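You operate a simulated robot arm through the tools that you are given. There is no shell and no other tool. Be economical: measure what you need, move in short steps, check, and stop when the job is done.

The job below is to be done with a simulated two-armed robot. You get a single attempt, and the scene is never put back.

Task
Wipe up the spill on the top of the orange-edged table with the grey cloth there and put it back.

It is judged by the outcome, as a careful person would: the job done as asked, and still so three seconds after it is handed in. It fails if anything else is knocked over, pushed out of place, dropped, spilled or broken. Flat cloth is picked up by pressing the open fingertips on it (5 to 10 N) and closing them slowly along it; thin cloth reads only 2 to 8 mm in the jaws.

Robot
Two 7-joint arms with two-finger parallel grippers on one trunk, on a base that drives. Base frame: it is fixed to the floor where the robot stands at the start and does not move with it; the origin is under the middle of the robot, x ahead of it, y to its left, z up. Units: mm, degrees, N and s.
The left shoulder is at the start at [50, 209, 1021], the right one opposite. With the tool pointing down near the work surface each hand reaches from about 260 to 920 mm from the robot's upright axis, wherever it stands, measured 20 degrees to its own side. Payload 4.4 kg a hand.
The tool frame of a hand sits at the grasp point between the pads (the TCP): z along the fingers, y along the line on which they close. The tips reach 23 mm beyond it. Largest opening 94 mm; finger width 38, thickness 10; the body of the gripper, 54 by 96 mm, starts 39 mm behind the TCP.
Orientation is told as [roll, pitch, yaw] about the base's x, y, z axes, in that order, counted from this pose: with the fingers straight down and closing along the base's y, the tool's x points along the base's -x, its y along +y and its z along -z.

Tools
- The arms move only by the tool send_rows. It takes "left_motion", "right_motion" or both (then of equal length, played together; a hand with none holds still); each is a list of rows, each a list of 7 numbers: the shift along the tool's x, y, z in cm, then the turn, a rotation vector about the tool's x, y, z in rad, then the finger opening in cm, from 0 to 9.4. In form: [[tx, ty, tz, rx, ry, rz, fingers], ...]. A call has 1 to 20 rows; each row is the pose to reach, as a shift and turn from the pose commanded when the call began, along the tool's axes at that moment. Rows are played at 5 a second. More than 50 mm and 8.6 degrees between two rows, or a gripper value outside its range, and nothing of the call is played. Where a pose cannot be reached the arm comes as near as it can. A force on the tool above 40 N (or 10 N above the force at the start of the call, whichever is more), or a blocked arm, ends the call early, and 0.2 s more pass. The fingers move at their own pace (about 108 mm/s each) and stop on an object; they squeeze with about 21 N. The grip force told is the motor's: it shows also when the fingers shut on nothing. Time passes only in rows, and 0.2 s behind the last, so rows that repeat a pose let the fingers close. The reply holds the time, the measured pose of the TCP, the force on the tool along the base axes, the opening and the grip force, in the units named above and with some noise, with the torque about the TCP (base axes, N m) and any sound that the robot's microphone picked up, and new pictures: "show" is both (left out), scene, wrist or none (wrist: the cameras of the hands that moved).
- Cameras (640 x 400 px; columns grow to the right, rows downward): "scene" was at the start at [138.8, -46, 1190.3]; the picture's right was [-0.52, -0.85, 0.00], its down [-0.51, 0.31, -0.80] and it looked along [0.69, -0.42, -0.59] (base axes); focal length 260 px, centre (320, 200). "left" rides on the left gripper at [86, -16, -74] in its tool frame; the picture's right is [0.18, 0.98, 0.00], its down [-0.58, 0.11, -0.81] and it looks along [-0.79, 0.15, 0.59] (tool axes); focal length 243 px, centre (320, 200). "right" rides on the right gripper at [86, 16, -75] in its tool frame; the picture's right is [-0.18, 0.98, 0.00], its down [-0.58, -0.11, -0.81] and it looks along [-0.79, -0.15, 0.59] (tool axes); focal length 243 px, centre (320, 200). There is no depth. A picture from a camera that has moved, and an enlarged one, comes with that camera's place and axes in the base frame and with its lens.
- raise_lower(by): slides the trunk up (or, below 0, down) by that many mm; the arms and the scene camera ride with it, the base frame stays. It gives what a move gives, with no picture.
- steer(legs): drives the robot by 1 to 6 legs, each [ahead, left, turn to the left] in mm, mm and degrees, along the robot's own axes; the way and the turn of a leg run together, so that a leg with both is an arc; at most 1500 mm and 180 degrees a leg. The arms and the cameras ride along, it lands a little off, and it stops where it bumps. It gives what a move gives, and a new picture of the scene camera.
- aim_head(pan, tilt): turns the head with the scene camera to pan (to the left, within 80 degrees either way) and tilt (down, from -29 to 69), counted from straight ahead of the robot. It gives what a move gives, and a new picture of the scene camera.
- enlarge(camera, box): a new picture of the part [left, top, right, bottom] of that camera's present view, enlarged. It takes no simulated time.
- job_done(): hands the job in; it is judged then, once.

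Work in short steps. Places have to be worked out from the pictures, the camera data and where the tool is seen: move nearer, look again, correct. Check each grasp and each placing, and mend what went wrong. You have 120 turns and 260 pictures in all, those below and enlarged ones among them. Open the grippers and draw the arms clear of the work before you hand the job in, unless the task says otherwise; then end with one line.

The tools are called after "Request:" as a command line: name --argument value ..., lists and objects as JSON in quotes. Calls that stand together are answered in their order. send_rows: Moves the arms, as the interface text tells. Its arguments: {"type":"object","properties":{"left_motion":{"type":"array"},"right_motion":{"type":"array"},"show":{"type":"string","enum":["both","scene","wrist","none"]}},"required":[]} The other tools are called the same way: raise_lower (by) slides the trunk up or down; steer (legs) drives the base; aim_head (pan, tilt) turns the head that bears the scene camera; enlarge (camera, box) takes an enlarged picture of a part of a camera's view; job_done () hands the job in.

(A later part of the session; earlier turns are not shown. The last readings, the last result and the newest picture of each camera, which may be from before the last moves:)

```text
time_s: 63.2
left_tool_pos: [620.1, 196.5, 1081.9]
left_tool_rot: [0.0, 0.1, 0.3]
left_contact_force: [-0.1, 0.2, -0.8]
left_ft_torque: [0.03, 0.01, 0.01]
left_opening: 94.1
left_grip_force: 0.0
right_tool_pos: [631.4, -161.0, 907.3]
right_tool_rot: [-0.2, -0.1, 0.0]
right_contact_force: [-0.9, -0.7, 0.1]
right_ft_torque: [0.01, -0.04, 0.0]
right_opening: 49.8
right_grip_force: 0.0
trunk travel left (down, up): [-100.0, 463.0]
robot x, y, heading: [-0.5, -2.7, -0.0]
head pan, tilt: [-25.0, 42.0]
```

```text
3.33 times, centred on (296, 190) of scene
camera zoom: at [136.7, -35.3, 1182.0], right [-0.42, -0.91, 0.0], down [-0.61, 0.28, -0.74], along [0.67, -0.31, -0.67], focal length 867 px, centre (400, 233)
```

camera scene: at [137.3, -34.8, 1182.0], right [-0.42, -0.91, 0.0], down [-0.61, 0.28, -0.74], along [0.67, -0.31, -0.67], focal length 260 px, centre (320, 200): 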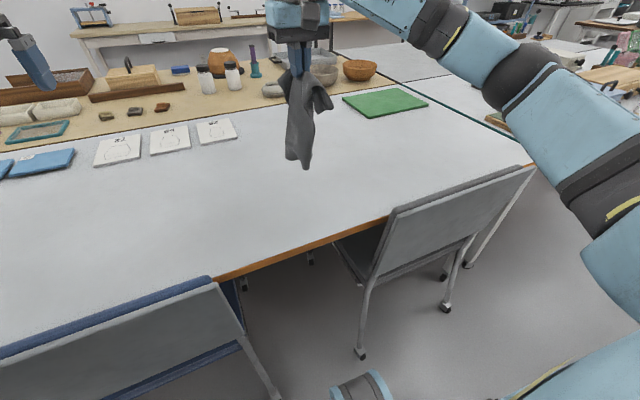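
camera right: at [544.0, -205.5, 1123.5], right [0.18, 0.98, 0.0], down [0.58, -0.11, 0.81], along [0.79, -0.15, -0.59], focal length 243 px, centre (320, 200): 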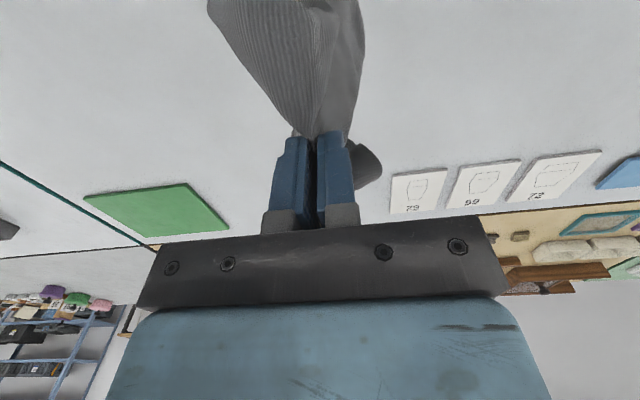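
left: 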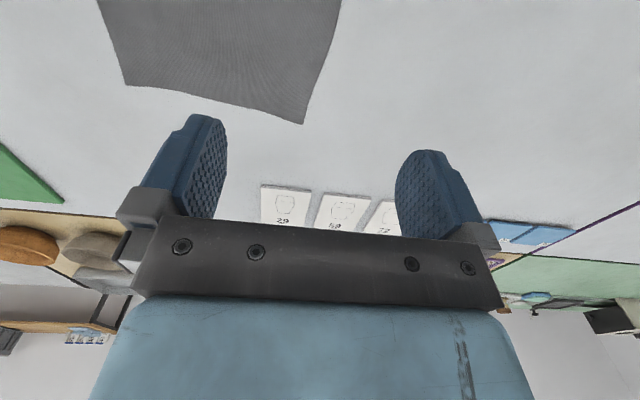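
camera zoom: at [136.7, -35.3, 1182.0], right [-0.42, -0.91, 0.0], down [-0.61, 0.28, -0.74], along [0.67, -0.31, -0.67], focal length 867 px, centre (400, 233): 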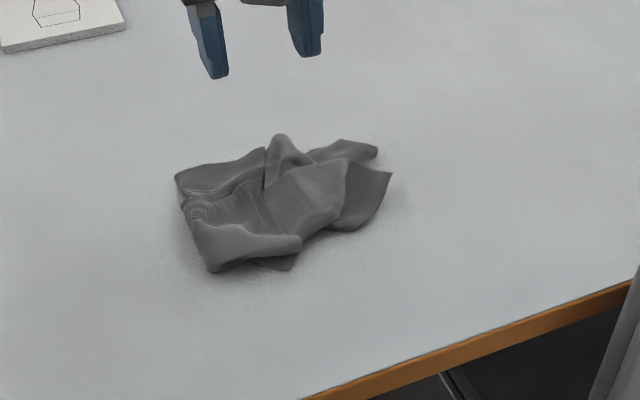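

It is more crumpled now. I'll position the wrist camera for a clear close view to find the corners.

Request:
send_rows --right_motion '[[3, -2, -2, 0, 0, 0, 5], [6, -3, -4, 0, 0, 0, 5], [9, -4, -6, 0, 0, 0, 5], [12, -4, -7, 0, 0, 0, 9], [12, -4, -7, 0, 0, 0, 9.4]]' --show "wrist"

Request:
enlarge --camera "right" --box '[160, 0, 480, 200]'

Request:
enlarge --camera "scene" --box '[240, 160, 336, 220]'

```text
time_s: 64.4
left_tool_pos: [620.5, 196.4, 1081.3]
left_tool_rot: [0.0, -0.1, 0.2]
left_contact_force: [-0.2, 0.6, 0.3]
left_ft_torque: [0.02, 0.01, 0.03]
left_opening: 93.9
left_grip_force: 0.0
right_tool_pos: [510.9, -201.7, 978.0]
right_tool_rot: [0.0, -0.2, 0.0]
right_contact_force: [-1.0, 0.0, -0.2]
right_ft_torque: [0.0, -0.03, -0.01]
right_opening: 93.9
right_grip_force: 0.0
trunk travel left (down, up): [-100.0, 463.0]
robot x, y, heading: [-3.3, -0.2, 0.2]
head pan, tilt: [-25.0, 42.0]
camera right: at [423.9, -186.2, 1052.7], right [0.18, 0.98, 0.0], down [0.58, -0.11, 0.81], along [0.79, -0.15, -0.59], focal length 243 px, centre (320, 200)
```

right: 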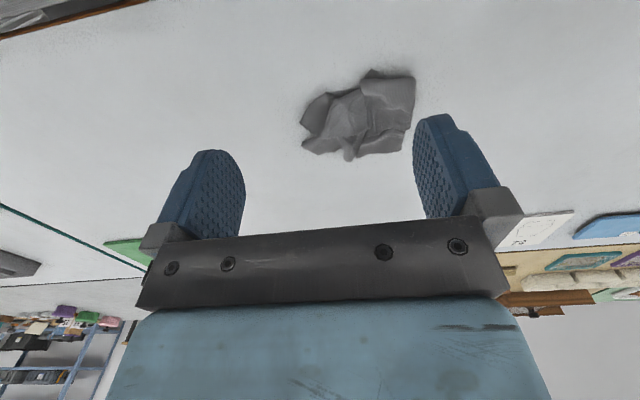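

```text
2.00 times, centred on (320, 100) of right
camera zoom: at [423.9, -186.2, 1052.7], right [0.18, 0.98, 0.0], down [0.58, -0.11, 0.81], along [0.79, -0.15, -0.59], focal length 485 px, centre (320, 400)
```

zoom: 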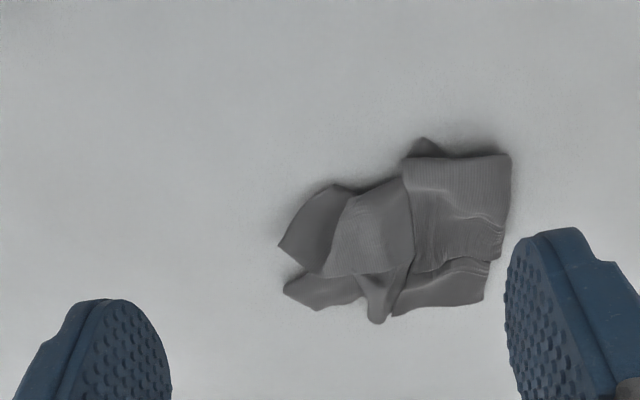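

```text
6.67 times, centred on (288, 190) of scene
camera zoom: at [137.5, -35.0, 1181.9], right [-0.42, -0.91, 0.0], down [-0.61, 0.28, -0.74], along [0.67, -0.31, -0.67], focal length 1734 px, centre (533, 267)
```

zoom: 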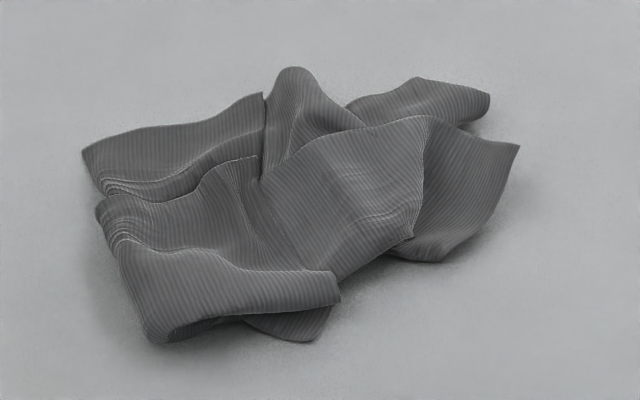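

A clear single-layer corner sits at about (646,-263). I'll turn the hand 90° so it closes along x and come down over that corner.

Request:
send_rows --right_motion '[[-1, 0, 0, 0, 0, 0.14, 6], [-2, -0.5, 0, 0, 0, 0.28, 5], [-3, -1, 0, 0, 0, 0.42, 4], [-4, -1.5, 1, 0, 0, 0.56, 4], [-5, -2, 2, 0, 0, 0.7, 4], [-6, -2.5, 4, 0, 0, 0.84, 4], [-7.5, -3, 6, 0, 0, 0.98, 4], [-9, -3.4, 8, 0, 0, 1.12, 4], [-10.5, -3.8, 10, 0, 0, 1.26, 4], [-12, -4, 12, 0, 0, 1.4, 4], [-13.1, -4, 14, 0, 0, 1.54, 4], [-13.1, -4, 16, 0, 0, 1.57, 4], [-13.1, -4, 18, 0, 0, 1.57, 4], [-13.1, -4, 19, 0, 0, 1.57, 4], [-13.1, -4, 19, 0, 0, 1.57, 4]]'

Request:
enlarge --camera "scene" --box '[240, 140, 368, 220]'

```text
time_s: 67.6
left_tool_pos: [619.8, 195.6, 1080.6]
left_tool_rot: [0.0, 0.0, 0.1]
left_contact_force: [0.4, 0.0, 0.4]
left_ft_torque: [-0.01, 0.0, 0.02]
left_opening: 94.2
left_grip_force: 0.0
right_tool_pos: [641.2, -241.7, 787.9]
right_tool_rot: [0.1, -0.1, -90.0]
right_contact_force: [-0.2, -0.2, 0.0]
right_ft_torque: [-0.02, 0.0, -0.02]
right_opening: 39.8
right_grip_force: 0.0
trunk travel left (down, up): [-100.0, 463.0]
robot x, y, heading: [-1.4, 3.6, 0.2]
head pan, tilt: [-25.0, 42.0]
camera scene: at [137.4, -34.9, 1181.9], right [-0.42, -0.91, 0.0], down [-0.61, 0.28, -0.74], along [0.67, -0.31, -0.67], focal length 260 px, centre (320, 200)
camera right: at [657.7, -155.7, 861.9], right [0.98, -0.18, 0.0], down [-0.11, -0.58, 0.81], along [-0.15, -0.79, -0.59], focal length 243 px, centre (320, 200)
```

scene: 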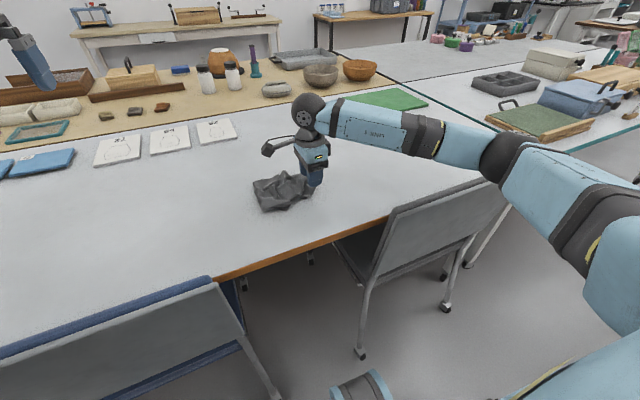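
right: 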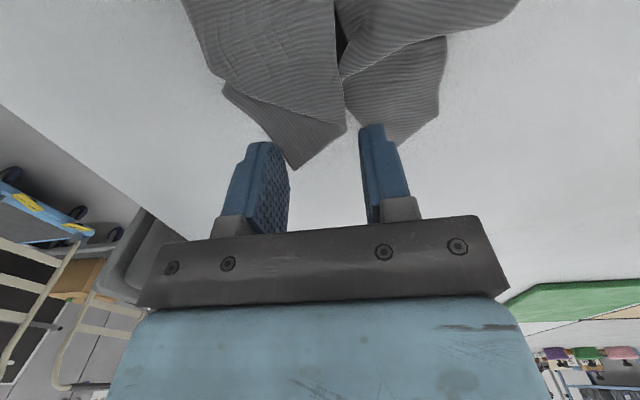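

```text
5.00 times, centred on (304, 180) of scene
camera zoom: at [137.4, -34.9, 1181.9], right [-0.42, -0.91, 0.0], down [-0.61, 0.28, -0.74], along [0.67, -0.31, -0.67], focal length 1300 px, centre (400, 300)
```

zoom: 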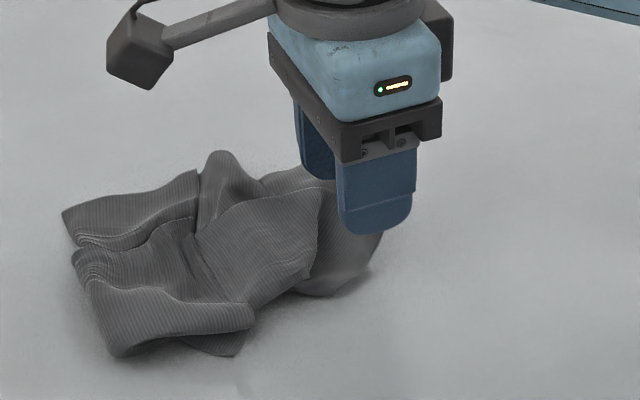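

The wrist view puts the corner tip at (620,-273). I'll shift to (630,-252) with a 25 mm opening, press, close slowly and lift.

Request:
send_rows --right_motion '[[-1, -1.1, 0, 0, 0, 0, 2.5], [-1, -1.1, 1.5, 0, 0, 0, 2.5], [-1, -1.1, 2.2, 0, 0, 0, 2.5], [-1, -1.1, 2.5, 0, 0, 0, 2.5], [-1, -1.1, 2.5, 0, 0, 0, 2.1], [-1, -1.1, 2.5, 0, 0, 0, 1.7], [-1, -1.1, 2.5, 0, 0, 0, 1.3], [-1, -1.1, 2.5, 0, 0, 0, 0.9], [-1, -1.1, 2.5, 0, 0, 0, 0.5], [-1, -1.1, 2.5, 0, 0, 0, 0.1], [-1, -1.1, 2.5, 0, 0, 0, 0], [-1, -1.1, 2.5, 0, 0, 0, 0], [-1, -1.1, 2.5, 0, 0, 0, 0], [-1, -1.1, 0, 0, 0, 0, 0], [-1, -1.1, -2.5, 0, 0, 0, 0], [-1, -1.1, -2.5, 0, 0, 0, 0]]'

```text
time_s: 71.0
left_tool_pos: [619.3, 195.7, 1080.5]
left_tool_rot: [0.0, 0.0, 0.1]
left_contact_force: [0.2, 0.3, 0.0]
left_ft_torque: [-0.01, 0.0, 0.01]
left_opening: 93.9
left_grip_force: 0.1
right_tool_pos: [629.2, -252.1, 811.5]
right_tool_rot: [0.0, -0.1, -90.0]
right_contact_force: [-0.1, 0.3, -0.2]
right_ft_torque: [0.0, 0.03, 0.0]
right_opening: 1.7
right_grip_force: 20.6
trunk travel left (down, up): [-100.0, 463.0]
robot x, y, heading: [-2.6, -0.7, -0.0]
head pan, tilt: [-25.0, 42.0]
camera scene: at [137.4, -35.0, 1181.9], right [-0.42, -0.91, 0.0], down [-0.61, 0.28, -0.74], along [0.67, -0.31, -0.67], focal length 260 px, centre (320, 200)
camera right: at [646.4, -165.7, 887.1], right [0.98, -0.18, 0.0], down [-0.11, -0.58, 0.81], along [-0.15, -0.79, -0.59], focal length 243 px, centre (320, 200)
```

scene: 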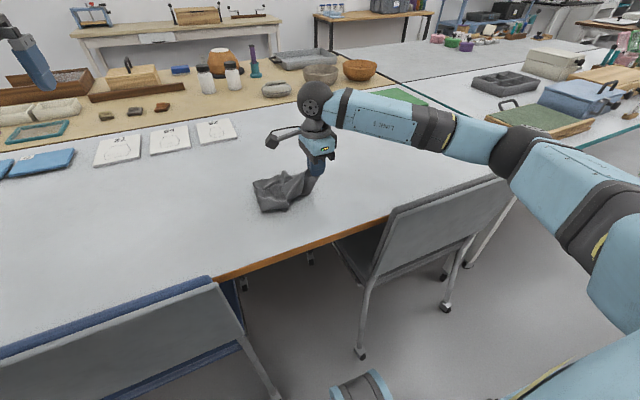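
right: 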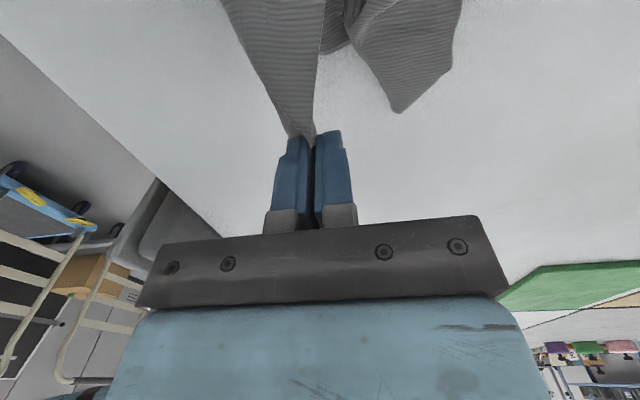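

The corner is held (1.7 mm), and a second corner lies at about (681,-269). I'll drag the held corner to its original place near (525,-312) and release it there.

Request:
send_rows --right_motion '[[-1, -1.5, 1, 0, 0, 0, 0], [-2, -3, 2, 0, 0, 0, 0], [-3, -5, 2.5, 0, 0, 0, 0], [-4, -7, 2.5, 0, 0, 0, 0], [-5, -9, 2.5, 0, 0, 0, 0], [-6, -10.5, 3.5, 0, 0, 0, 0], [-6, -10.5, 4.4, 0, 0, 0, 0], [-6, -10.5, 4.4, 0, 0, 0, 1.5], [-6, -10.5, 4.4, 0, 0, 0, 3], [-6, -10.5, 4.4, 0, 0, 0, 3], [-6, -10.5, 1, 0, 0, 0, 3], [-4, -8, -3, 0, 0, 0, 3], [-2, -5, -6, 0, 0, 0, 3], [-2, -5, -6, 0, 0, 0, 3]]'

Request:
enlarge --camera "scene" --box '[220, 150, 380, 250]'

```text
refused: row 12 steps farther than a row can; nothing moved
```

```text
4.00 times, centred on (300, 200) of scene
camera zoom: at [137.4, -35.0, 1181.9], right [-0.42, -0.91, 0.0], down [-0.61, 0.28, -0.74], along [0.67, -0.31, -0.67], focal length 1040 px, centre (400, 200)
```

zoom: 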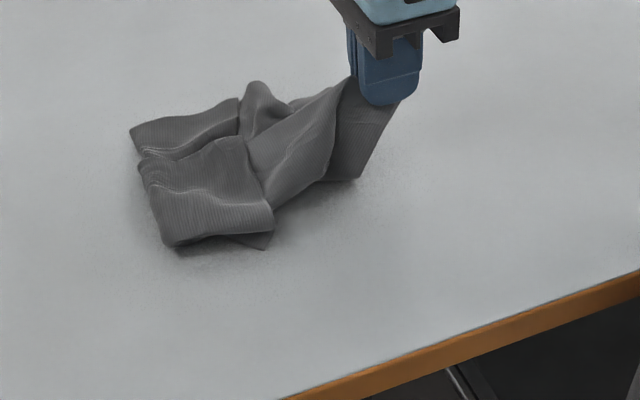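

I'll repeat the move with smaller steps.

Request:
send_rows --right_motion '[[-1, -1.5, 1, 0, 0, 0, 0], [-2, -3, 2, 0, 0, 0, 0], [-3, -5, 2.5, 0, 0, 0, 0], [-4, -7, 2.5, 0, 0, 0, 0], [-5, -9, 2.5, 0, 0, 0, 0], [-6, -10.5, 3.5, 0, 0, 0, 0], [-6, -10.5, 4.4, 0, 0, 0, 0], [-6, -10.5, 4.4, 0, 0, 0, 1.5], [-6, -10.5, 4.4, 0, 0, 0, 3], [-6, -10.5, 4.4, 0, 0, 0, 3], [-6, -10.5, 1, 0, 0, 0, 3], [-5, -9, -2.5, 0, 0, 0, 3], [-3, -6, -5, 0, 0, 0, 3], [-3, -5, -6, 0, 0, 0, 3]]'

Request:
enlarge --camera "scene" --box '[220, 150, 380, 250]'

```text
time_s: 74.0
left_tool_pos: [618.4, 196.0, 1081.0]
left_tool_rot: [0.0, 0.0, 0.0]
left_contact_force: [-0.4, -0.5, -0.3]
left_ft_torque: [0.01, 0.02, -0.01]
left_opening: 93.8
left_grip_force: 0.1
right_tool_pos: [581.7, -281.4, 873.0]
right_tool_rot: [0.0, 0.0, -90.0]
right_contact_force: [0.8, -0.7, -0.1]
right_ft_torque: [0.02, -0.01, -0.01]
right_opening: 30.0
right_grip_force: 0.0
trunk travel left (down, up): [-100.0, 463.0]
robot x, y, heading: [-2.2, -3.7, 0.1]
head pan, tilt: [-25.0, 42.0]
camera scene: at [137.2, -35.2, 1181.9], right [-0.42, -0.91, 0.0], down [-0.61, 0.28, -0.74], along [0.67, -0.31, -0.67], focal length 260 px, centre (320, 200)
camera right: at [596.1, -195.3, 948.2], right [0.98, -0.18, 0.0], down [-0.11, -0.58, 0.81], along [-0.15, -0.79, -0.59], focal length 243 px, centre (320, 200)
```

scene: 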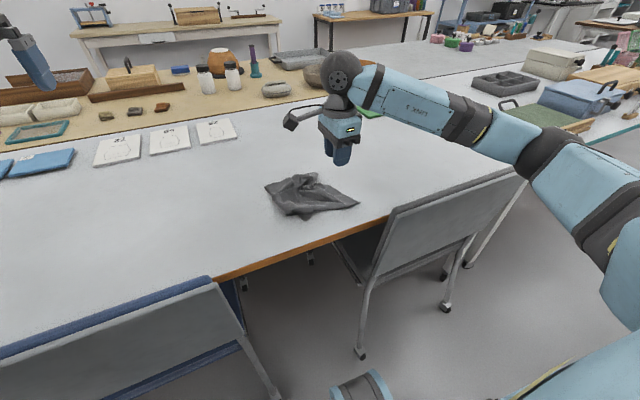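
right: 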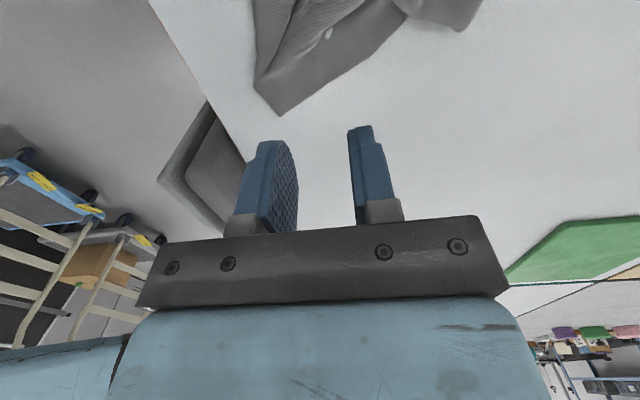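

```text
4.00 times, centred on (300, 200) of scene
camera zoom: at [137.2, -35.2, 1181.9], right [-0.42, -0.91, 0.0], down [-0.61, 0.28, -0.74], along [0.67, -0.31, -0.67], focal length 1040 px, centre (400, 200)
```

zoom: 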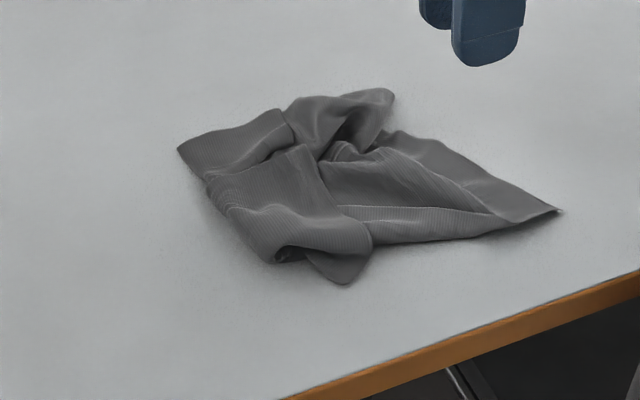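

The first corner is placed at about (526,-326). I'll zoom in on the far lobe near (679,-275) to see whether it's a corner.

Request:
enlarge --camera "scene" --box '[260, 165, 340, 215]'

Request:
enlarge --camera "right" --box '[230, 0, 502, 130]'

```text
8.00 times, centred on (300, 190) of scene
camera zoom: at [137.2, -35.2, 1181.9], right [-0.42, -0.91, 0.0], down [-0.61, 0.28, -0.74], along [0.67, -0.31, -0.67], focal length 2080 px, centre (480, 280)
```

zoom: 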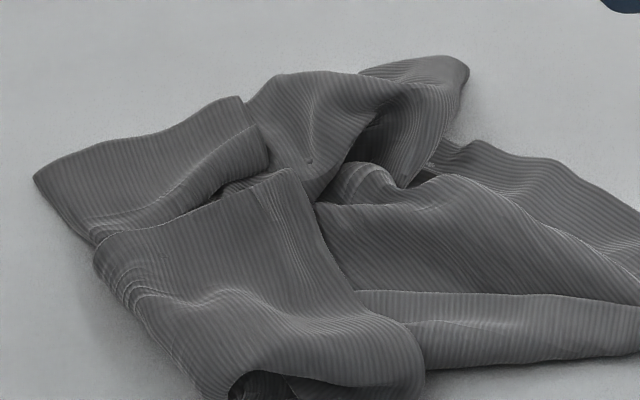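

```text
2.35 times, centred on (366, 65) of right
camera zoom: at [596.1, -195.3, 948.2], right [0.98, -0.18, 0.0], down [-0.11, -0.58, 0.81], along [-0.15, -0.79, -0.59], focal length 571 px, centre (212, 518)
```

zoom: 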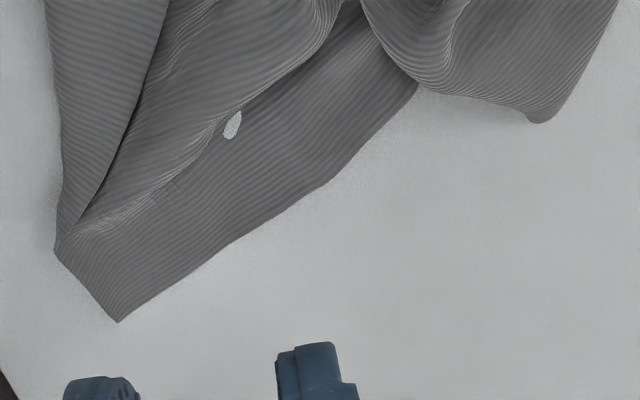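

The lobe tip at (678,-277) is a raised corner. I'll come down around it with the tips about 5 mm above the table and close, so only the lobe is pinched.

Request:
send_rows --right_motion '[[0.5, 3.5, 1, 0, 0, 0, 4], [1, 7, 2, 0, 0, 0, 4], [1.3, 9.2, 4, 0, 0, 0, 4], [1.3, 9.2, 7, 0, 0, 0, 4], [1.3, 9.2, 9, 0, 0, 0, 4], [1.3, 9.2, 10.4, 0, 0, 0, 4], [1.3, 9.2, 10.4, 0, 0, 0, 3.2], [1.3, 9.2, 10.4, 0, 0, 0, 2.4], [1.3, 9.2, 10.4, 0, 0, 0, 1.6], [1.3, 9.2, 10.4, 0, 0, 0, 0.8], [1.3, 9.2, 10.4, 0, 0, 0, 0], [1.3, 9.2, 10.4, 0, 0, 0, 0], [1.3, 9.2, 10.4, 0, 0, 0, 0], [1.3, 9.2, 8, 0, 0, 0, 0], [1.3, 9.2, 6, 0, 0, 0, 0], [1.3, 9.2, 6, 0, 0, 0, 0]]'

Request:
enlarge --camera "scene" --box '[220, 140, 380, 240]'

```text
time_s: 77.4
left_tool_pos: [619.5, 196.7, 1081.6]
left_tool_rot: [0.0, -0.1, 0.3]
left_contact_force: [-0.2, -0.2, 0.0]
left_ft_torque: [0.01, 0.02, -0.01]
left_opening: 94.1
left_grip_force: 0.0
right_tool_pos: [672.1, -268.1, 813.3]
right_tool_rot: [0.1, -0.1, -90.0]
right_contact_force: [-0.1, 0.8, -0.1]
right_ft_torque: [-0.01, 0.0, 0.01]
right_opening: 2.7
right_grip_force: 21.2
trunk travel left (down, up): [-100.0, 463.0]
robot x, y, heading: [-6.0, 2.4, 0.1]
head pan, tilt: [-25.0, 42.0]
camera scene: at [137.4, -35.0, 1181.9], right [-0.42, -0.91, 0.0], down [-0.61, 0.28, -0.74], along [0.67, -0.31, -0.67], focal length 260 px, centre (320, 200)
camera right: at [689.0, -181.9, 887.8], right [0.98, -0.18, 0.0], down [-0.11, -0.58, 0.81], along [-0.15, -0.79, -0.59], focal length 243 px, centre (320, 200)
```

scene: 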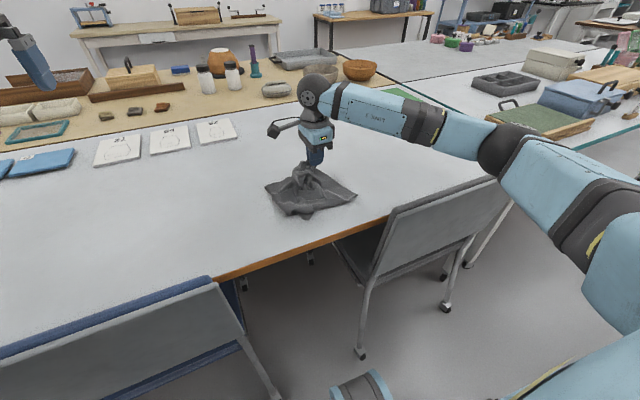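
right: 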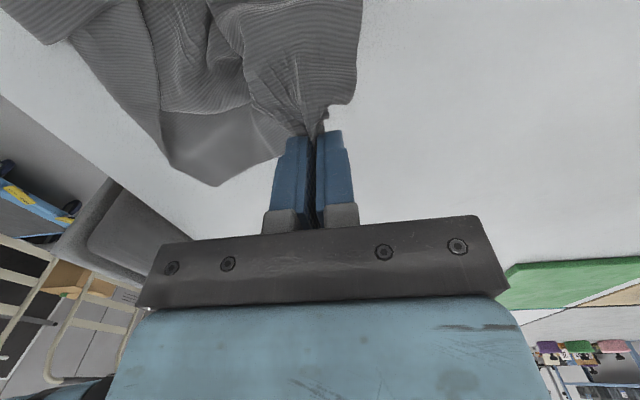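

```text
4.00 times, centred on (300, 190) of scene
camera zoom: at [137.4, -35.0, 1181.9], right [-0.42, -0.91, 0.0], down [-0.61, 0.28, -0.74], along [0.67, -0.31, -0.67], focal length 1040 px, centre (400, 240)
```

zoom: 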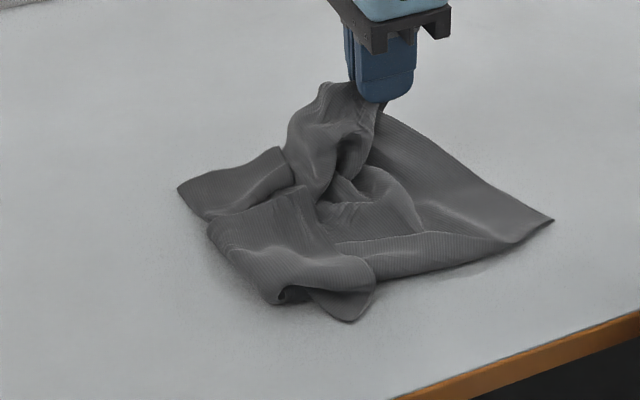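

It's gripped (2.7 mm) and the -y edge runs straight from the first corner to the hand. I'll pull it toward the far right corner at (780,-322).

Request:
send_rows --right_motion '[[-0.5, 1, 1, 0, 0, 0, 0], [-1.3, 2.5, 2, 0, 0, 0, 0], [-2, 4, 2.5, 0, 0, 0, 0], [-2.8, 5.5, 2.5, 0, 0, 0, 0], [-3.6, 7, 2.5, 0, 0, 0, 0], [-4.4, 8.5, 2.5, 0, 0, 0, 0], [-5.2, 10, 2.5, 0, 0, 0, 0], [-5.2, 10, 2.5, 0, 0, 0, 0]]'

Request:
enlarge --camera "scene" --box '[220, 140, 380, 240]'

```text
time_s: 79.2
left_tool_pos: [619.2, 196.3, 1082.4]
left_tool_rot: [0.0, -0.1, 0.2]
left_contact_force: [0.5, -0.6, 0.0]
left_ft_torque: [0.0, 0.03, -0.01]
left_opening: 94.0
left_grip_force: 0.0
right_tool_pos: [773.1, -319.6, 789.2]
right_tool_rot: [0.2, -0.2, -90.1]
right_contact_force: [-0.5, -0.4, 0.2]
right_ft_torque: [0.01, 0.02, 0.01]
right_opening: 2.5
right_grip_force: 21.2
trunk travel left (down, up): [-100.0, 463.0]
robot x, y, heading: [-3.0, -2.7, 0.1]
head pan, tilt: [-25.0, 42.0]
camera scene: at [137.3, -35.0, 1182.0], right [-0.42, -0.91, 0.0], down [-0.61, 0.28, -0.74], along [0.67, -0.31, -0.67], focal length 260 px, centre (320, 200)
camera right: at [788.4, -234.3, 863.1], right [0.98, -0.18, 0.0], down [-0.11, -0.58, 0.81], along [-0.15, -0.79, -0.59], focal length 243 px, centre (320, 200)
```

scene: 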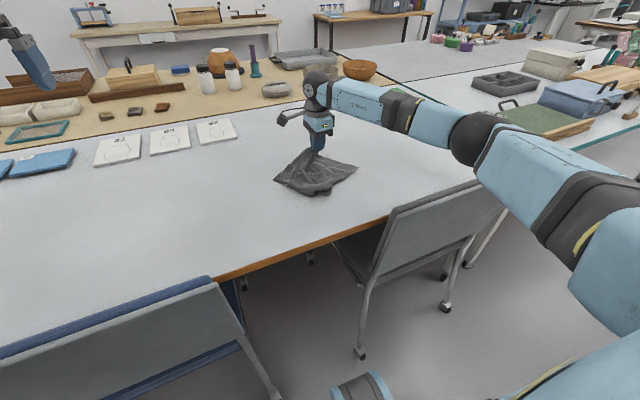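
right: 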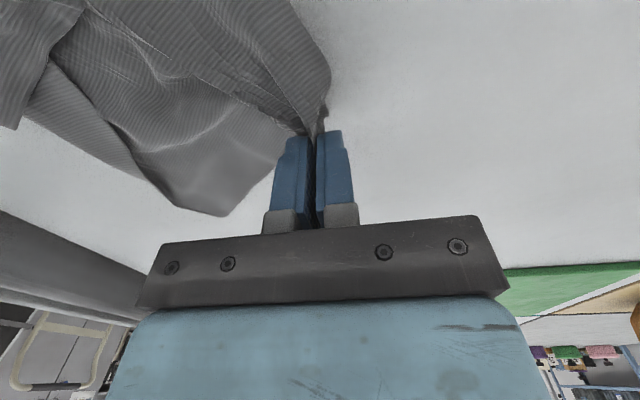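

```text
4.00 times, centred on (300, 190) of scene
camera zoom: at [137.3, -35.0, 1182.0], right [-0.42, -0.91, 0.0], down [-0.61, 0.28, -0.74], along [0.67, -0.31, -0.67], focal length 1040 px, centre (400, 240)
```

zoom: 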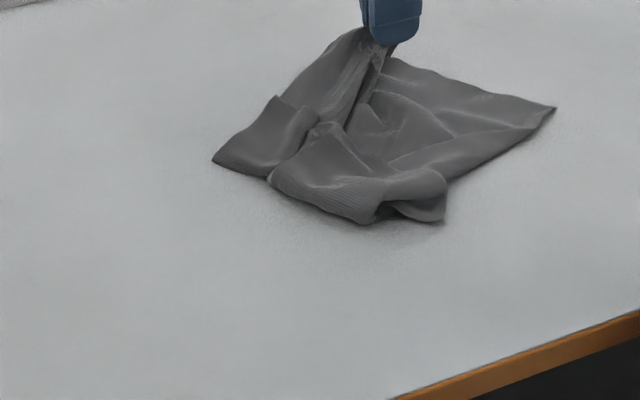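

The whole cloth moved but is now more open. I'll set this point down, lift off and look again.

Request:
send_rows --right_motion '[[0, 0, 1.5, 0, 0, 0, 0], [0, 0, 2.2, 0, 0, 0, 1], [0, 0, 2.2, 0, 0, 0, 3], [0, 0, 2.2, 0, 0, 0, 4], [0, 0, -2, 0, 0, 0, 4], [0, 0, -6, 0, 0, 0, 4], [2, -2, -9, 0, 0, 0, 4], [5, -4, -12, 0, 0, 0, 4], [8, -6, -14, 0, 0, 0, 4], [8, -6, -14, 0, 0, 0, 4]]' --show "wrist"

Request:
enlarge --camera "scene" --box '[240, 130, 368, 210]'

```text
time_s: 81.4
left_tool_pos: [620.1, 195.4, 1081.1]
left_tool_rot: [-0.1, 0.0, 0.2]
left_contact_force: [-0.4, -0.4, 0.2]
left_ft_torque: [0.03, -0.02, 0.0]
left_opening: 94.0
left_grip_force: 0.1
right_tool_pos: [712.9, -241.2, 928.4]
right_tool_rot: [-0.1, -0.1, -90.0]
right_contact_force: [-0.3, -0.1, -0.1]
right_ft_torque: [-0.02, 0.01, 0.0]
right_opening: 39.7
right_grip_force: 0.0
trunk travel left (down, up): [-100.0, 463.0]
robot x, y, heading: [-2.5, -0.5, 0.1]
head pan, tilt: [-25.0, 42.0]
camera right: at [729.7, -155.5, 1002.7], right [0.98, -0.18, 0.0], down [-0.11, -0.58, 0.81], along [-0.15, -0.79, -0.59], focal length 243 px, centre (320, 200)
```

right: 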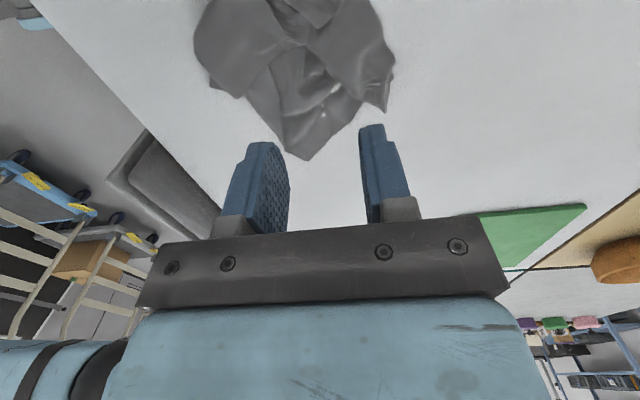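

```text
5.00 times, centred on (304, 170) of scene
camera zoom: at [137.6, -35.2, 1181.9], right [-0.42, -0.91, 0.0], down [-0.61, 0.28, -0.74], along [0.67, -0.31, -0.67], focal length 1300 px, centre (400, 350)
```

zoom: 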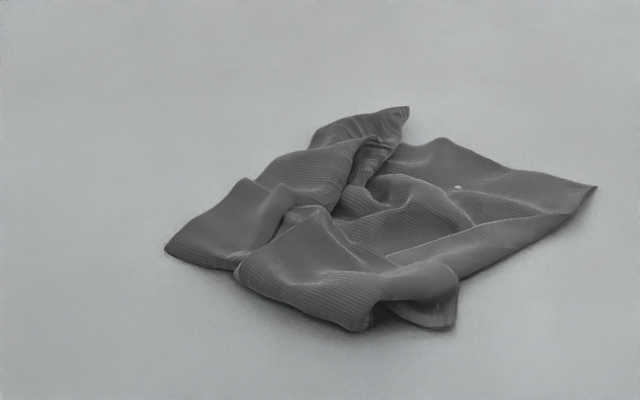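

All four corners now seem visible: C1 on the right (656,-395), the far tip G, left L (705,-154), and near N. I'll use both hands to stretch C1 and L apart. First I'll shift the base so both hands reach.

Request:
steer --legs '[[-25, 0, 0], [0, -150, 0]]'

Request:
enlarge --camera "scene" --box '[200, 110, 360, 210]'

```text
time_s: 83.8
left_tool_pos: [595.5, 47.4, 1080.6]
left_tool_rot: [-0.1, 0.1, 0.1]
left_contact_force: [0.8, 0.8, 0.6]
left_ft_torque: [0.02, -0.01, -0.04]
left_opening: 94.1
left_grip_force: 0.1
right_tool_pos: [689.2, -389.1, 927.9]
right_tool_rot: [0.2, -0.2, -90.1]
right_contact_force: [0.3, -0.1, -0.1]
right_ft_torque: [-0.02, -0.02, 0.03]
right_opening: 39.9
right_grip_force: 0.1
trunk travel left (down, up): [-100.0, 463.0]
robot x, y, heading: [-27.1, -145.0, -0.0]
head pan, tilt: [-25.0, 42.0]
camera scene: at [112.5, -183.7, 1181.9], right [-0.42, -0.91, 0.0], down [-0.61, 0.28, -0.74], along [0.67, -0.31, -0.67], focal length 260 px, centre (320, 200)
```

scene: 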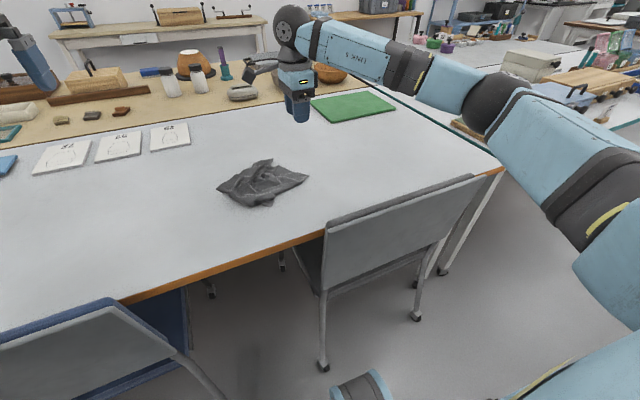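

```text
4.00 times, centred on (280, 160) of scene
camera zoom: at [112.5, -183.7, 1181.9], right [-0.42, -0.91, 0.0], down [-0.61, 0.28, -0.74], along [0.67, -0.31, -0.67], focal length 1040 px, centre (480, 360)
```

zoom: 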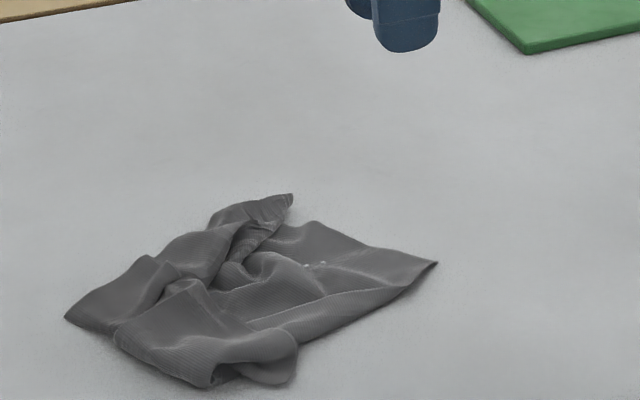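

The corners are confirmed at C1 (654,-401) and L (700,-156). I'll bring both hands just above them.

Request:
send_rows --right_motion '[[0.2, -0.5, 1.5, 0, 0, 0, 3], [0.3, -1, 3, 0, 0, 0, 3], [0.4, -1.5, 4.5, 0, 0, 0, 3], [0.5, -2, 6, 0, 0, 0, 3], [0.6, -2.5, 7.5, 0, 0, 0, 3], [0.7, -3, 9, 0, 0, 0, 3], [0.8, -3.5, 10.5, 0, 0, 0, 3], [0.9, -3.5, 12, 0, 0, 0, 3], [0.9, -3.5, 13, 0, 0, 0, 3], [0.9, -3.5, 13.7, 0, 0, 0, 3], [0.9, -3.5, 14, 0, 0, 0, 3], [0.9, -3.5, 14, 0, 0, 0, 3]]' --left_motion '[[-1, -3, 1, 0, 0, 0, 8], [-2, -6, 3, 0, 0, 0, 6], [-3.5, -9, 5.5, 0, 0, 0, 4], [-5, -12, 8.5, 0, 0, 0, 3], [-6.5, -15, 11.5, 0, 0, 0, 2.5], [-8, -18, 14.5, 0, 0, 0, 2.5], [-9.5, -21, 17.5, 0, 0, 0, 2.5], [-10.4, -23.1, 21, 0, 0, 0, 2.5], [-10.4, -23.1, 24, 0, 0, 0, 2.5], [-10.4, -23.1, 27, 0, 0, 0, 2.5], [-10.4, -23.1, 29, 0, 0, 0, 2.5], [-10.4, -23.1, 29, 0, 0, 0, 2.5]]'

Request:
enlarge --camera "scene" --box '[190, 90, 350, 220]'

```text
time_s: 86.4
left_tool_pos: [698.6, -181.9, 802.3]
left_tool_rot: [0.2, -0.8, 0.2]
left_contact_force: [-0.2, 0.7, 0.0]
left_ft_torque: [0.02, -0.02, -0.01]
left_opening: 25.2
left_grip_force: 0.0
right_tool_pos: [651.1, -380.4, 793.9]
right_tool_rot: [0.4, 0.0, -89.9]
right_contact_force: [-0.5, -0.1, -0.7]
right_ft_torque: [0.0, 0.01, 0.01]
right_opening: 30.0
right_grip_force: 0.1
trunk travel left (down, up): [-100.0, 463.0]
robot x, y, heading: [-26.1, -147.6, 0.1]
head pan, tilt: [-25.0, 42.0]
camera scene: at [106.6, -185.0, 1184.4], right [-0.42, -0.91, 0.0], down [-0.6, 0.28, -0.75], along [0.68, -0.31, -0.67], focal length 260 px, centre (320, 200)
camera right: at [666.1, -295.4, 868.5], right [0.98, -0.18, 0.01], down [-0.11, -0.58, 0.81], along [-0.14, -0.79, -0.59], focal length 243 px, centre (320, 200)
camera left: at [611.6, -199.0, 878.1], right [-0.19, 0.98, 0.0], down [0.57, 0.11, 0.81], along [0.8, 0.15, -0.58], focal length 243 px, centre (320, 200)
```

scene: 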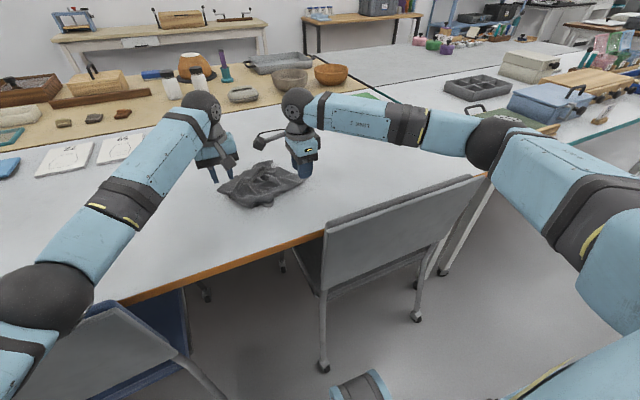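
right: 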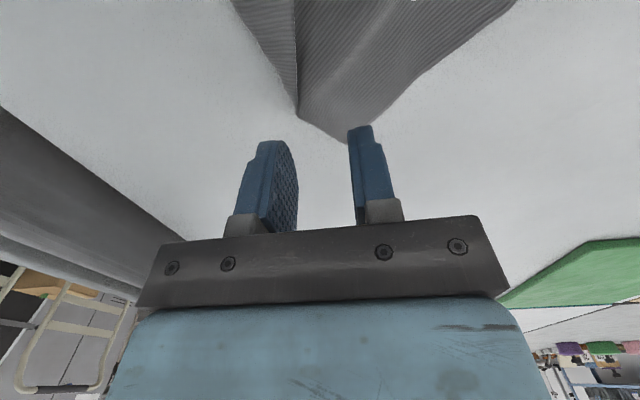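
left: 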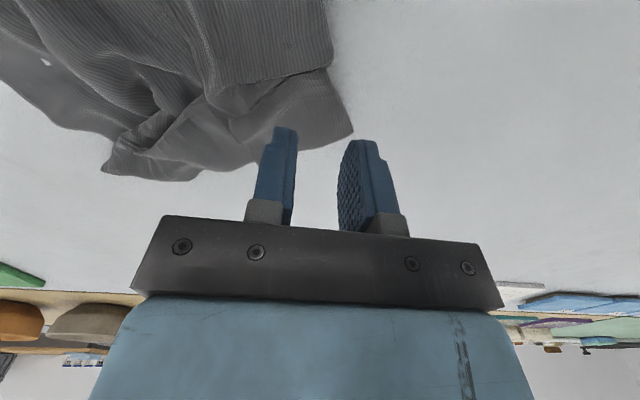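

```text
3.08 times, centred on (270, 155) of scene
camera zoom: at [106.6, -185.0, 1184.4], right [-0.42, -0.91, 0.0], down [-0.6, 0.28, -0.75], along [0.68, -0.31, -0.67], focal length 800 px, centre (474, 338)
```

zoom: 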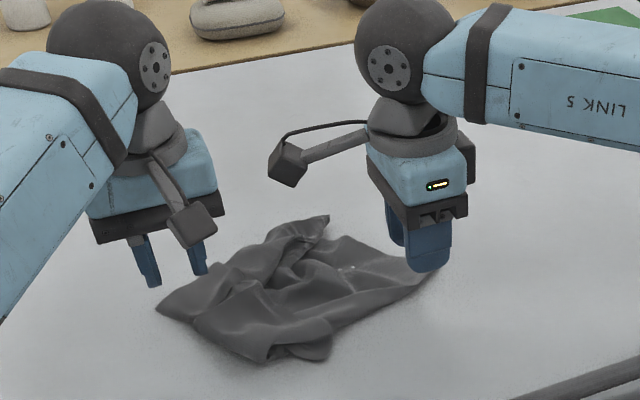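

The robot seems to have tilted slightly: the left hand reads 12 mm high and the camera shifted. The left elbow may be touching the blue chair's back. I'll raise the trunk to free it and compare the chair's position.

Request:
raise_lower --by 120

Request:
aim_head --pan 10 --tilt 50

```text
time_s: 87.9
left_tool_pos: [700.2, -183.1, 911.3]
left_tool_rot: [0.0, 0.1, 0.1]
left_contact_force: [0.4, -1.1, 0.9]
left_ft_torque: [0.0, -0.02, 0.04]
left_opening: 24.9
left_grip_force: 0.1
right_tool_pos: [654.3, -380.4, 907.2]
right_tool_rot: [-0.1, -0.1, -90.0]
right_contact_force: [0.8, 0.4, 0.2]
right_ft_torque: [0.03, -0.03, 0.01]
right_opening: 30.2
right_grip_force: 0.1
trunk travel left (down, up): [-220.0, 343.0]
robot x, y, heading: [-26.9, -151.6, 0.3]
head pan, tilt: [-25.0, 42.0]
```

```text
time_s: 88.9
left_tool_pos: [699.9, -183.1, 912.0]
left_tool_rot: [0.0, 0.1, 0.1]
left_contact_force: [0.1, -0.2, -0.9]
left_ft_torque: [0.02, 0.0, 0.01]
left_opening: 25.1
left_grip_force: 0.1
right_tool_pos: [653.9, -379.6, 907.1]
right_tool_rot: [0.2, -0.1, -90.0]
right_contact_force: [0.3, 0.0, -0.2]
right_ft_torque: [-0.03, 0.02, -0.01]
right_opening: 29.9
right_grip_force: 0.1
trunk travel left (down, up): [-220.0, 343.0]
robot x, y, heading: [-31.1, -150.5, 0.2]
head pan, tilt: [10.0, 50.0]
camera scene: at [112.5, -134.8, 1290.7], right [0.17, -0.98, 0.0], down [-0.75, -0.13, -0.64], along [0.63, 0.11, -0.77], focal length 260 px, centre (320, 200)
```

scene: 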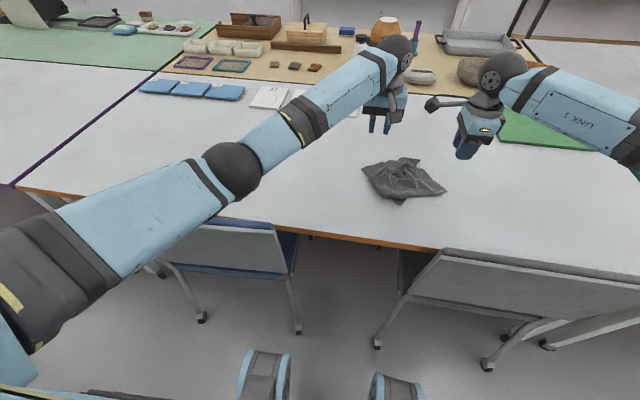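

The chair looks unmoved and the tilt is gone, so I caught the contact in time. I'll drive another 100 mm to the right so the left elbow sits in the gap between the chairs.

Request:
steer --legs '[[0, -100, 0]]'

```text
time_s: 90.4
left_tool_pos: [699.4, -283.4, 911.4]
left_tool_rot: [0.0, 0.0, 0.2]
left_contact_force: [-0.4, 0.1, -0.3]
left_ft_torque: [0.02, 0.02, 0.02]
left_opening: 25.1
left_grip_force: 0.0
right_tool_pos: [654.9, -479.8, 907.5]
right_tool_rot: [0.1, -0.1, -89.9]
right_contact_force: [0.0, 0.9, -0.1]
right_ft_torque: [0.01, 0.02, -0.01]
right_opening: 30.1
right_grip_force: 0.0
trunk travel left (down, up): [-220.0, 343.0]
robot x, y, heading: [-28.3, -248.3, 0.1]
head pan, tilt: [10.0, 50.0]
camera scene: at [112.7, -235.0, 1290.7], right [0.18, -0.98, 0.0], down [-0.75, -0.13, -0.64], along [0.63, 0.11, -0.77], focal length 260 px, centre (320, 200)
```

scene: 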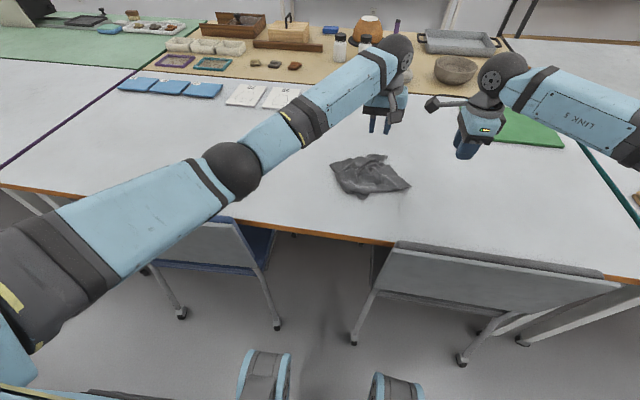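

Next both hands go above their corners again: left to (706,-180), right to (661,-382), stopping at z≈785.

Request:
send_rows --right_motion '[[2.5, 0.2, 0, 0, 0, 0, 3], [5, 0.4, 0, 0, 0, 0, 3], [7.5, 0.6, 1, 0, 0, 0, 3], [9.8, 0.6, 3, 0, 0, 0, 3], [9.8, 0.6, 6, 0, 0, 0, 3], [9.8, 0.6, 9, 0, 0, 0, 3], [9.8, 0.6, 11, 0, 0, 0, 3], [9.8, 0.6, 12.2, 0, 0, 0, 3], [9.8, 0.6, 12.2, 0, 0, 0, 3]]' --left_motion '[[0, 2.5, 0, 0, 0, 0, 2.5], [-0.3, 5, 0, 0, 0, 0, 2.5], [-0.5, 7.5, 1, 0, 0, 0, 2.5], [-0.7, 10.3, 3, 0, 0, 0, 2.5], [-0.7, 10.3, 6, 0, 0, 0, 2.5], [-0.7, 10.3, 9, 0, 0, 0, 2.5], [-0.7, 10.3, 11, 0, 0, 0, 2.5], [-0.7, 10.3, 12.6, 0, 0, 0, 2.5], [-0.7, 10.3, 12.6, 0, 0, 0, 2.5]]'

```text
time_s: 92.4
left_tool_pos: [707.0, -179.6, 785.0]
left_tool_rot: [0.0, 0.0, 0.2]
left_contact_force: [0.1, 0.0, 0.3]
left_ft_torque: [-0.03, -0.04, -0.04]
left_opening: 25.0
left_grip_force: 0.0
right_tool_pos: [661.2, -382.8, 786.8]
right_tool_rot: [0.1, -0.1, -89.9]
right_contact_force: [-0.1, 0.7, 0.1]
right_ft_torque: [0.0, 0.0, 0.0]
right_opening: 30.1
right_grip_force: 0.1
trunk travel left (down, up): [-220.0, 343.0]
robot x, y, heading: [-28.7, -249.3, 0.2]
head pan, tilt: [10.0, 50.0]
camera scene: at [112.6, -234.7, 1290.7], right [0.18, -0.98, 0.0], down [-0.75, -0.13, -0.64], along [0.63, 0.11, -0.77], focal length 260 px, centre (320, 200)
camera right: at [676.3, -296.4, 860.5], right [0.98, -0.18, 0.0], down [-0.11, -0.58, 0.81], along [-0.15, -0.79, -0.59], focal length 243 px, centre (320, 200)
camera left: at [620.8, -195.1, 861.5], right [-0.19, 0.98, 0.0], down [0.58, 0.11, 0.81], along [0.79, 0.15, -0.59], focal length 243 px, centre (320, 200)
```

scene: 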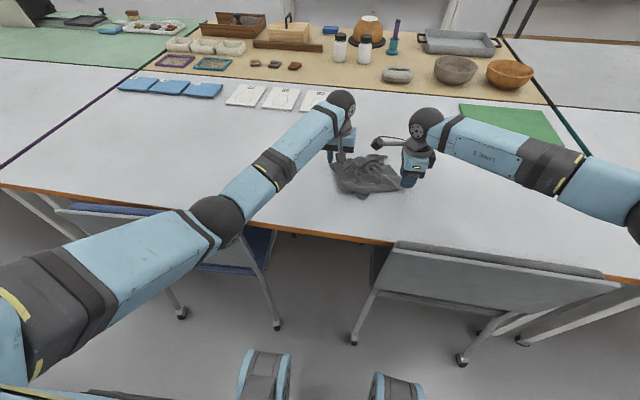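
right: 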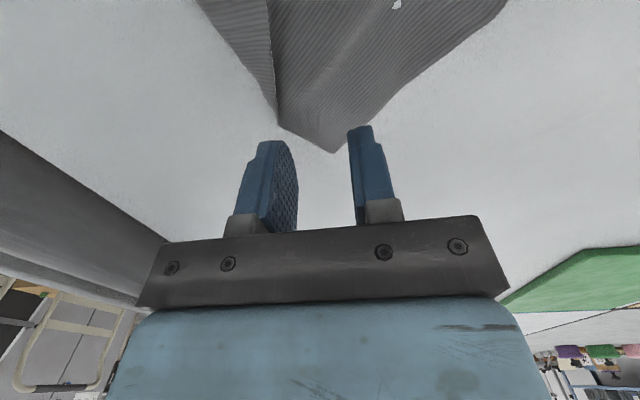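
left: 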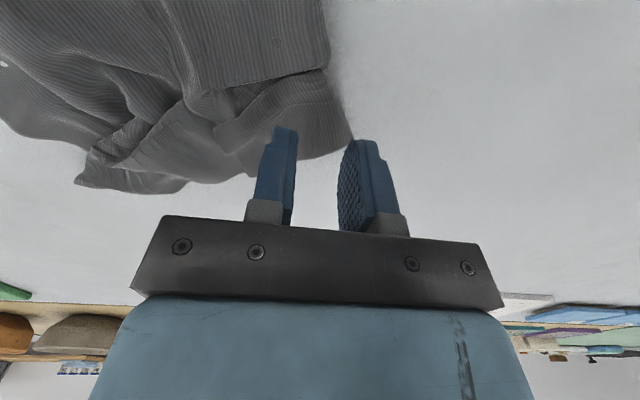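

Both are aligned and there's no tilt now. I'll press and close both slowly, then lift slightly.

Request:
send_rows --right_motion '[[0, 0, 1.2, 0, 0, 0, 3], [0, 0, 2.1, 0, 0, 0, 3], [0, 0, 2.4, 0, 0, 0, 3], [0, 0, 2.4, 0, 0, 0, 2.6], [0, 0, 2.4, 0, 0, 0, 2.2], [0, 0, 2.4, 0, 0, 0, 1.8], [0, 0, 2.4, 0, 0, 0, 1.4], [0, 0, 2.4, 0, 0, 0, 1.0], [0, 0, 2.4, 0, 0, 0, 0.6], [0, 0, 2.4, 0, 0, 0, 0.2], [0, 0, 2.4, 0, 0, 0, 0], [0, 0, 2.4, 0, 0, 0, 0], [0, 0, 2.4, 0, 0, 0, 0], [0, 0, 0.5, 0, 0, 0, 0], [0, 0, -0.5, 0, 0, 0, 0], [0, 0, -0.5, 0, 0, 0, 0]]' --left_motion '[[0.8, -0.2, 1.2, 0, 0, 0, 2.5], [0.8, -0.2, 2, 0, 0, 0, 2.5], [0.8, -0.2, 2.3, 0, 0, 0, 2.5], [0.8, -0.2, 2.3, 0, 0, 0, 2.2], [0.8, -0.2, 2.3, 0, 0, 0, 1.9], [0.8, -0.2, 2.3, 0, 0, 0, 1.6], [0.8, -0.2, 2.3, 0, 0, 0, 1.3], [0.8, -0.2, 2.3, 0, 0, 0, 0.9], [0.8, -0.2, 2.3, 0, 0, 0, 0.5], [0.8, -0.2, 2.3, 0, 0, 0, 0.2], [0.8, -0.2, 2.3, 0, 0, 0, 0], [0.8, -0.2, 2.3, 0, 0, 0, 0], [0.8, -0.2, 2.3, 0, 0, 0, 0], [0.8, -0.2, 0.5, 0, 0, 0, 0], [0.8, -0.2, -0.5, 0, 0, 0, 0], [0.8, -0.2, -0.5, 0, 0, 0, 0]]'

```text
time_s: 95.8
left_tool_pos: [698.0, -182.5, 790.8]
left_tool_rot: [0.0, 0.0, 0.2]
left_contact_force: [-1.2, 0.2, 0.1]
left_ft_torque: [0.0, 0.02, -0.01]
left_opening: 2.2
left_grip_force: 21.1
right_tool_pos: [660.4, -382.0, 790.8]
right_tool_rot: [0.1, -0.1, -90.0]
right_contact_force: [-0.4, 0.6, -0.2]
right_ft_torque: [-0.02, 0.03, 0.01]
right_opening: 2.2
right_grip_force: 21.1
trunk travel left (down, up): [-220.0, 343.0]
robot x, y, heading: [-24.9, -247.9, -0.3]
head pan, tilt: [10.0, 50.0]
camera scene: at [112.7, -234.6, 1290.7], right [0.18, -0.98, 0.0], down [-0.75, -0.13, -0.64], along [0.63, 0.11, -0.77], focal length 260 px, centre (320, 200)
camera right: at [676.2, -296.6, 865.5], right [0.98, -0.18, 0.0], down [-0.11, -0.58, 0.81], along [-0.15, -0.79, -0.59], focal length 243 px, centre (320, 200)
camera left: at [612.8, -196.8, 866.9], right [-0.19, 0.98, 0.0], down [0.58, 0.11, 0.81], along [0.79, 0.15, -0.59], focal length 243 px, centre (320, 200)
```

scene: 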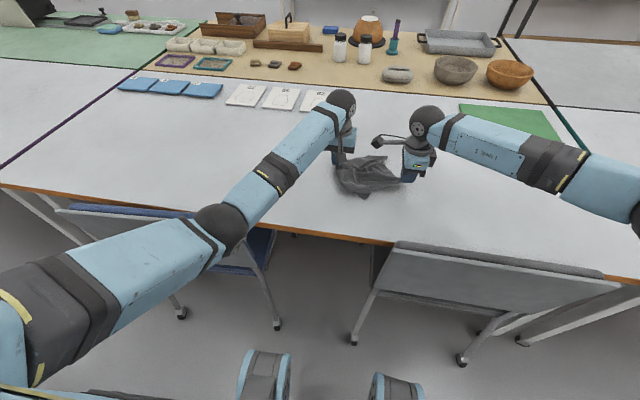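
right: 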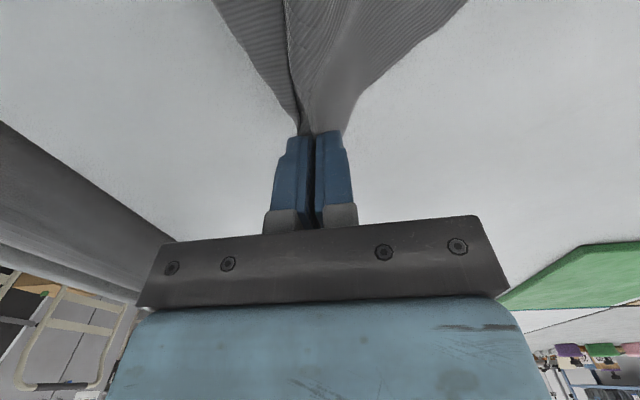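
left: 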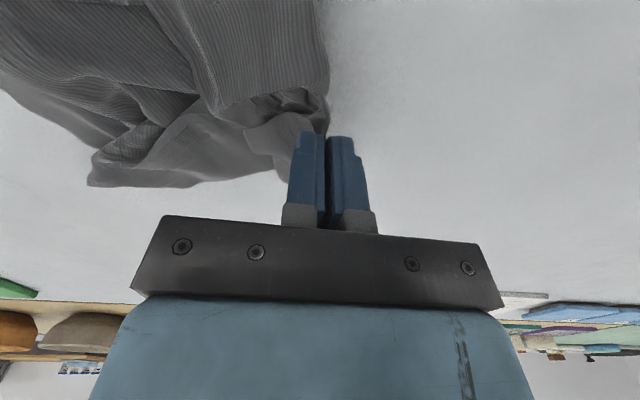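

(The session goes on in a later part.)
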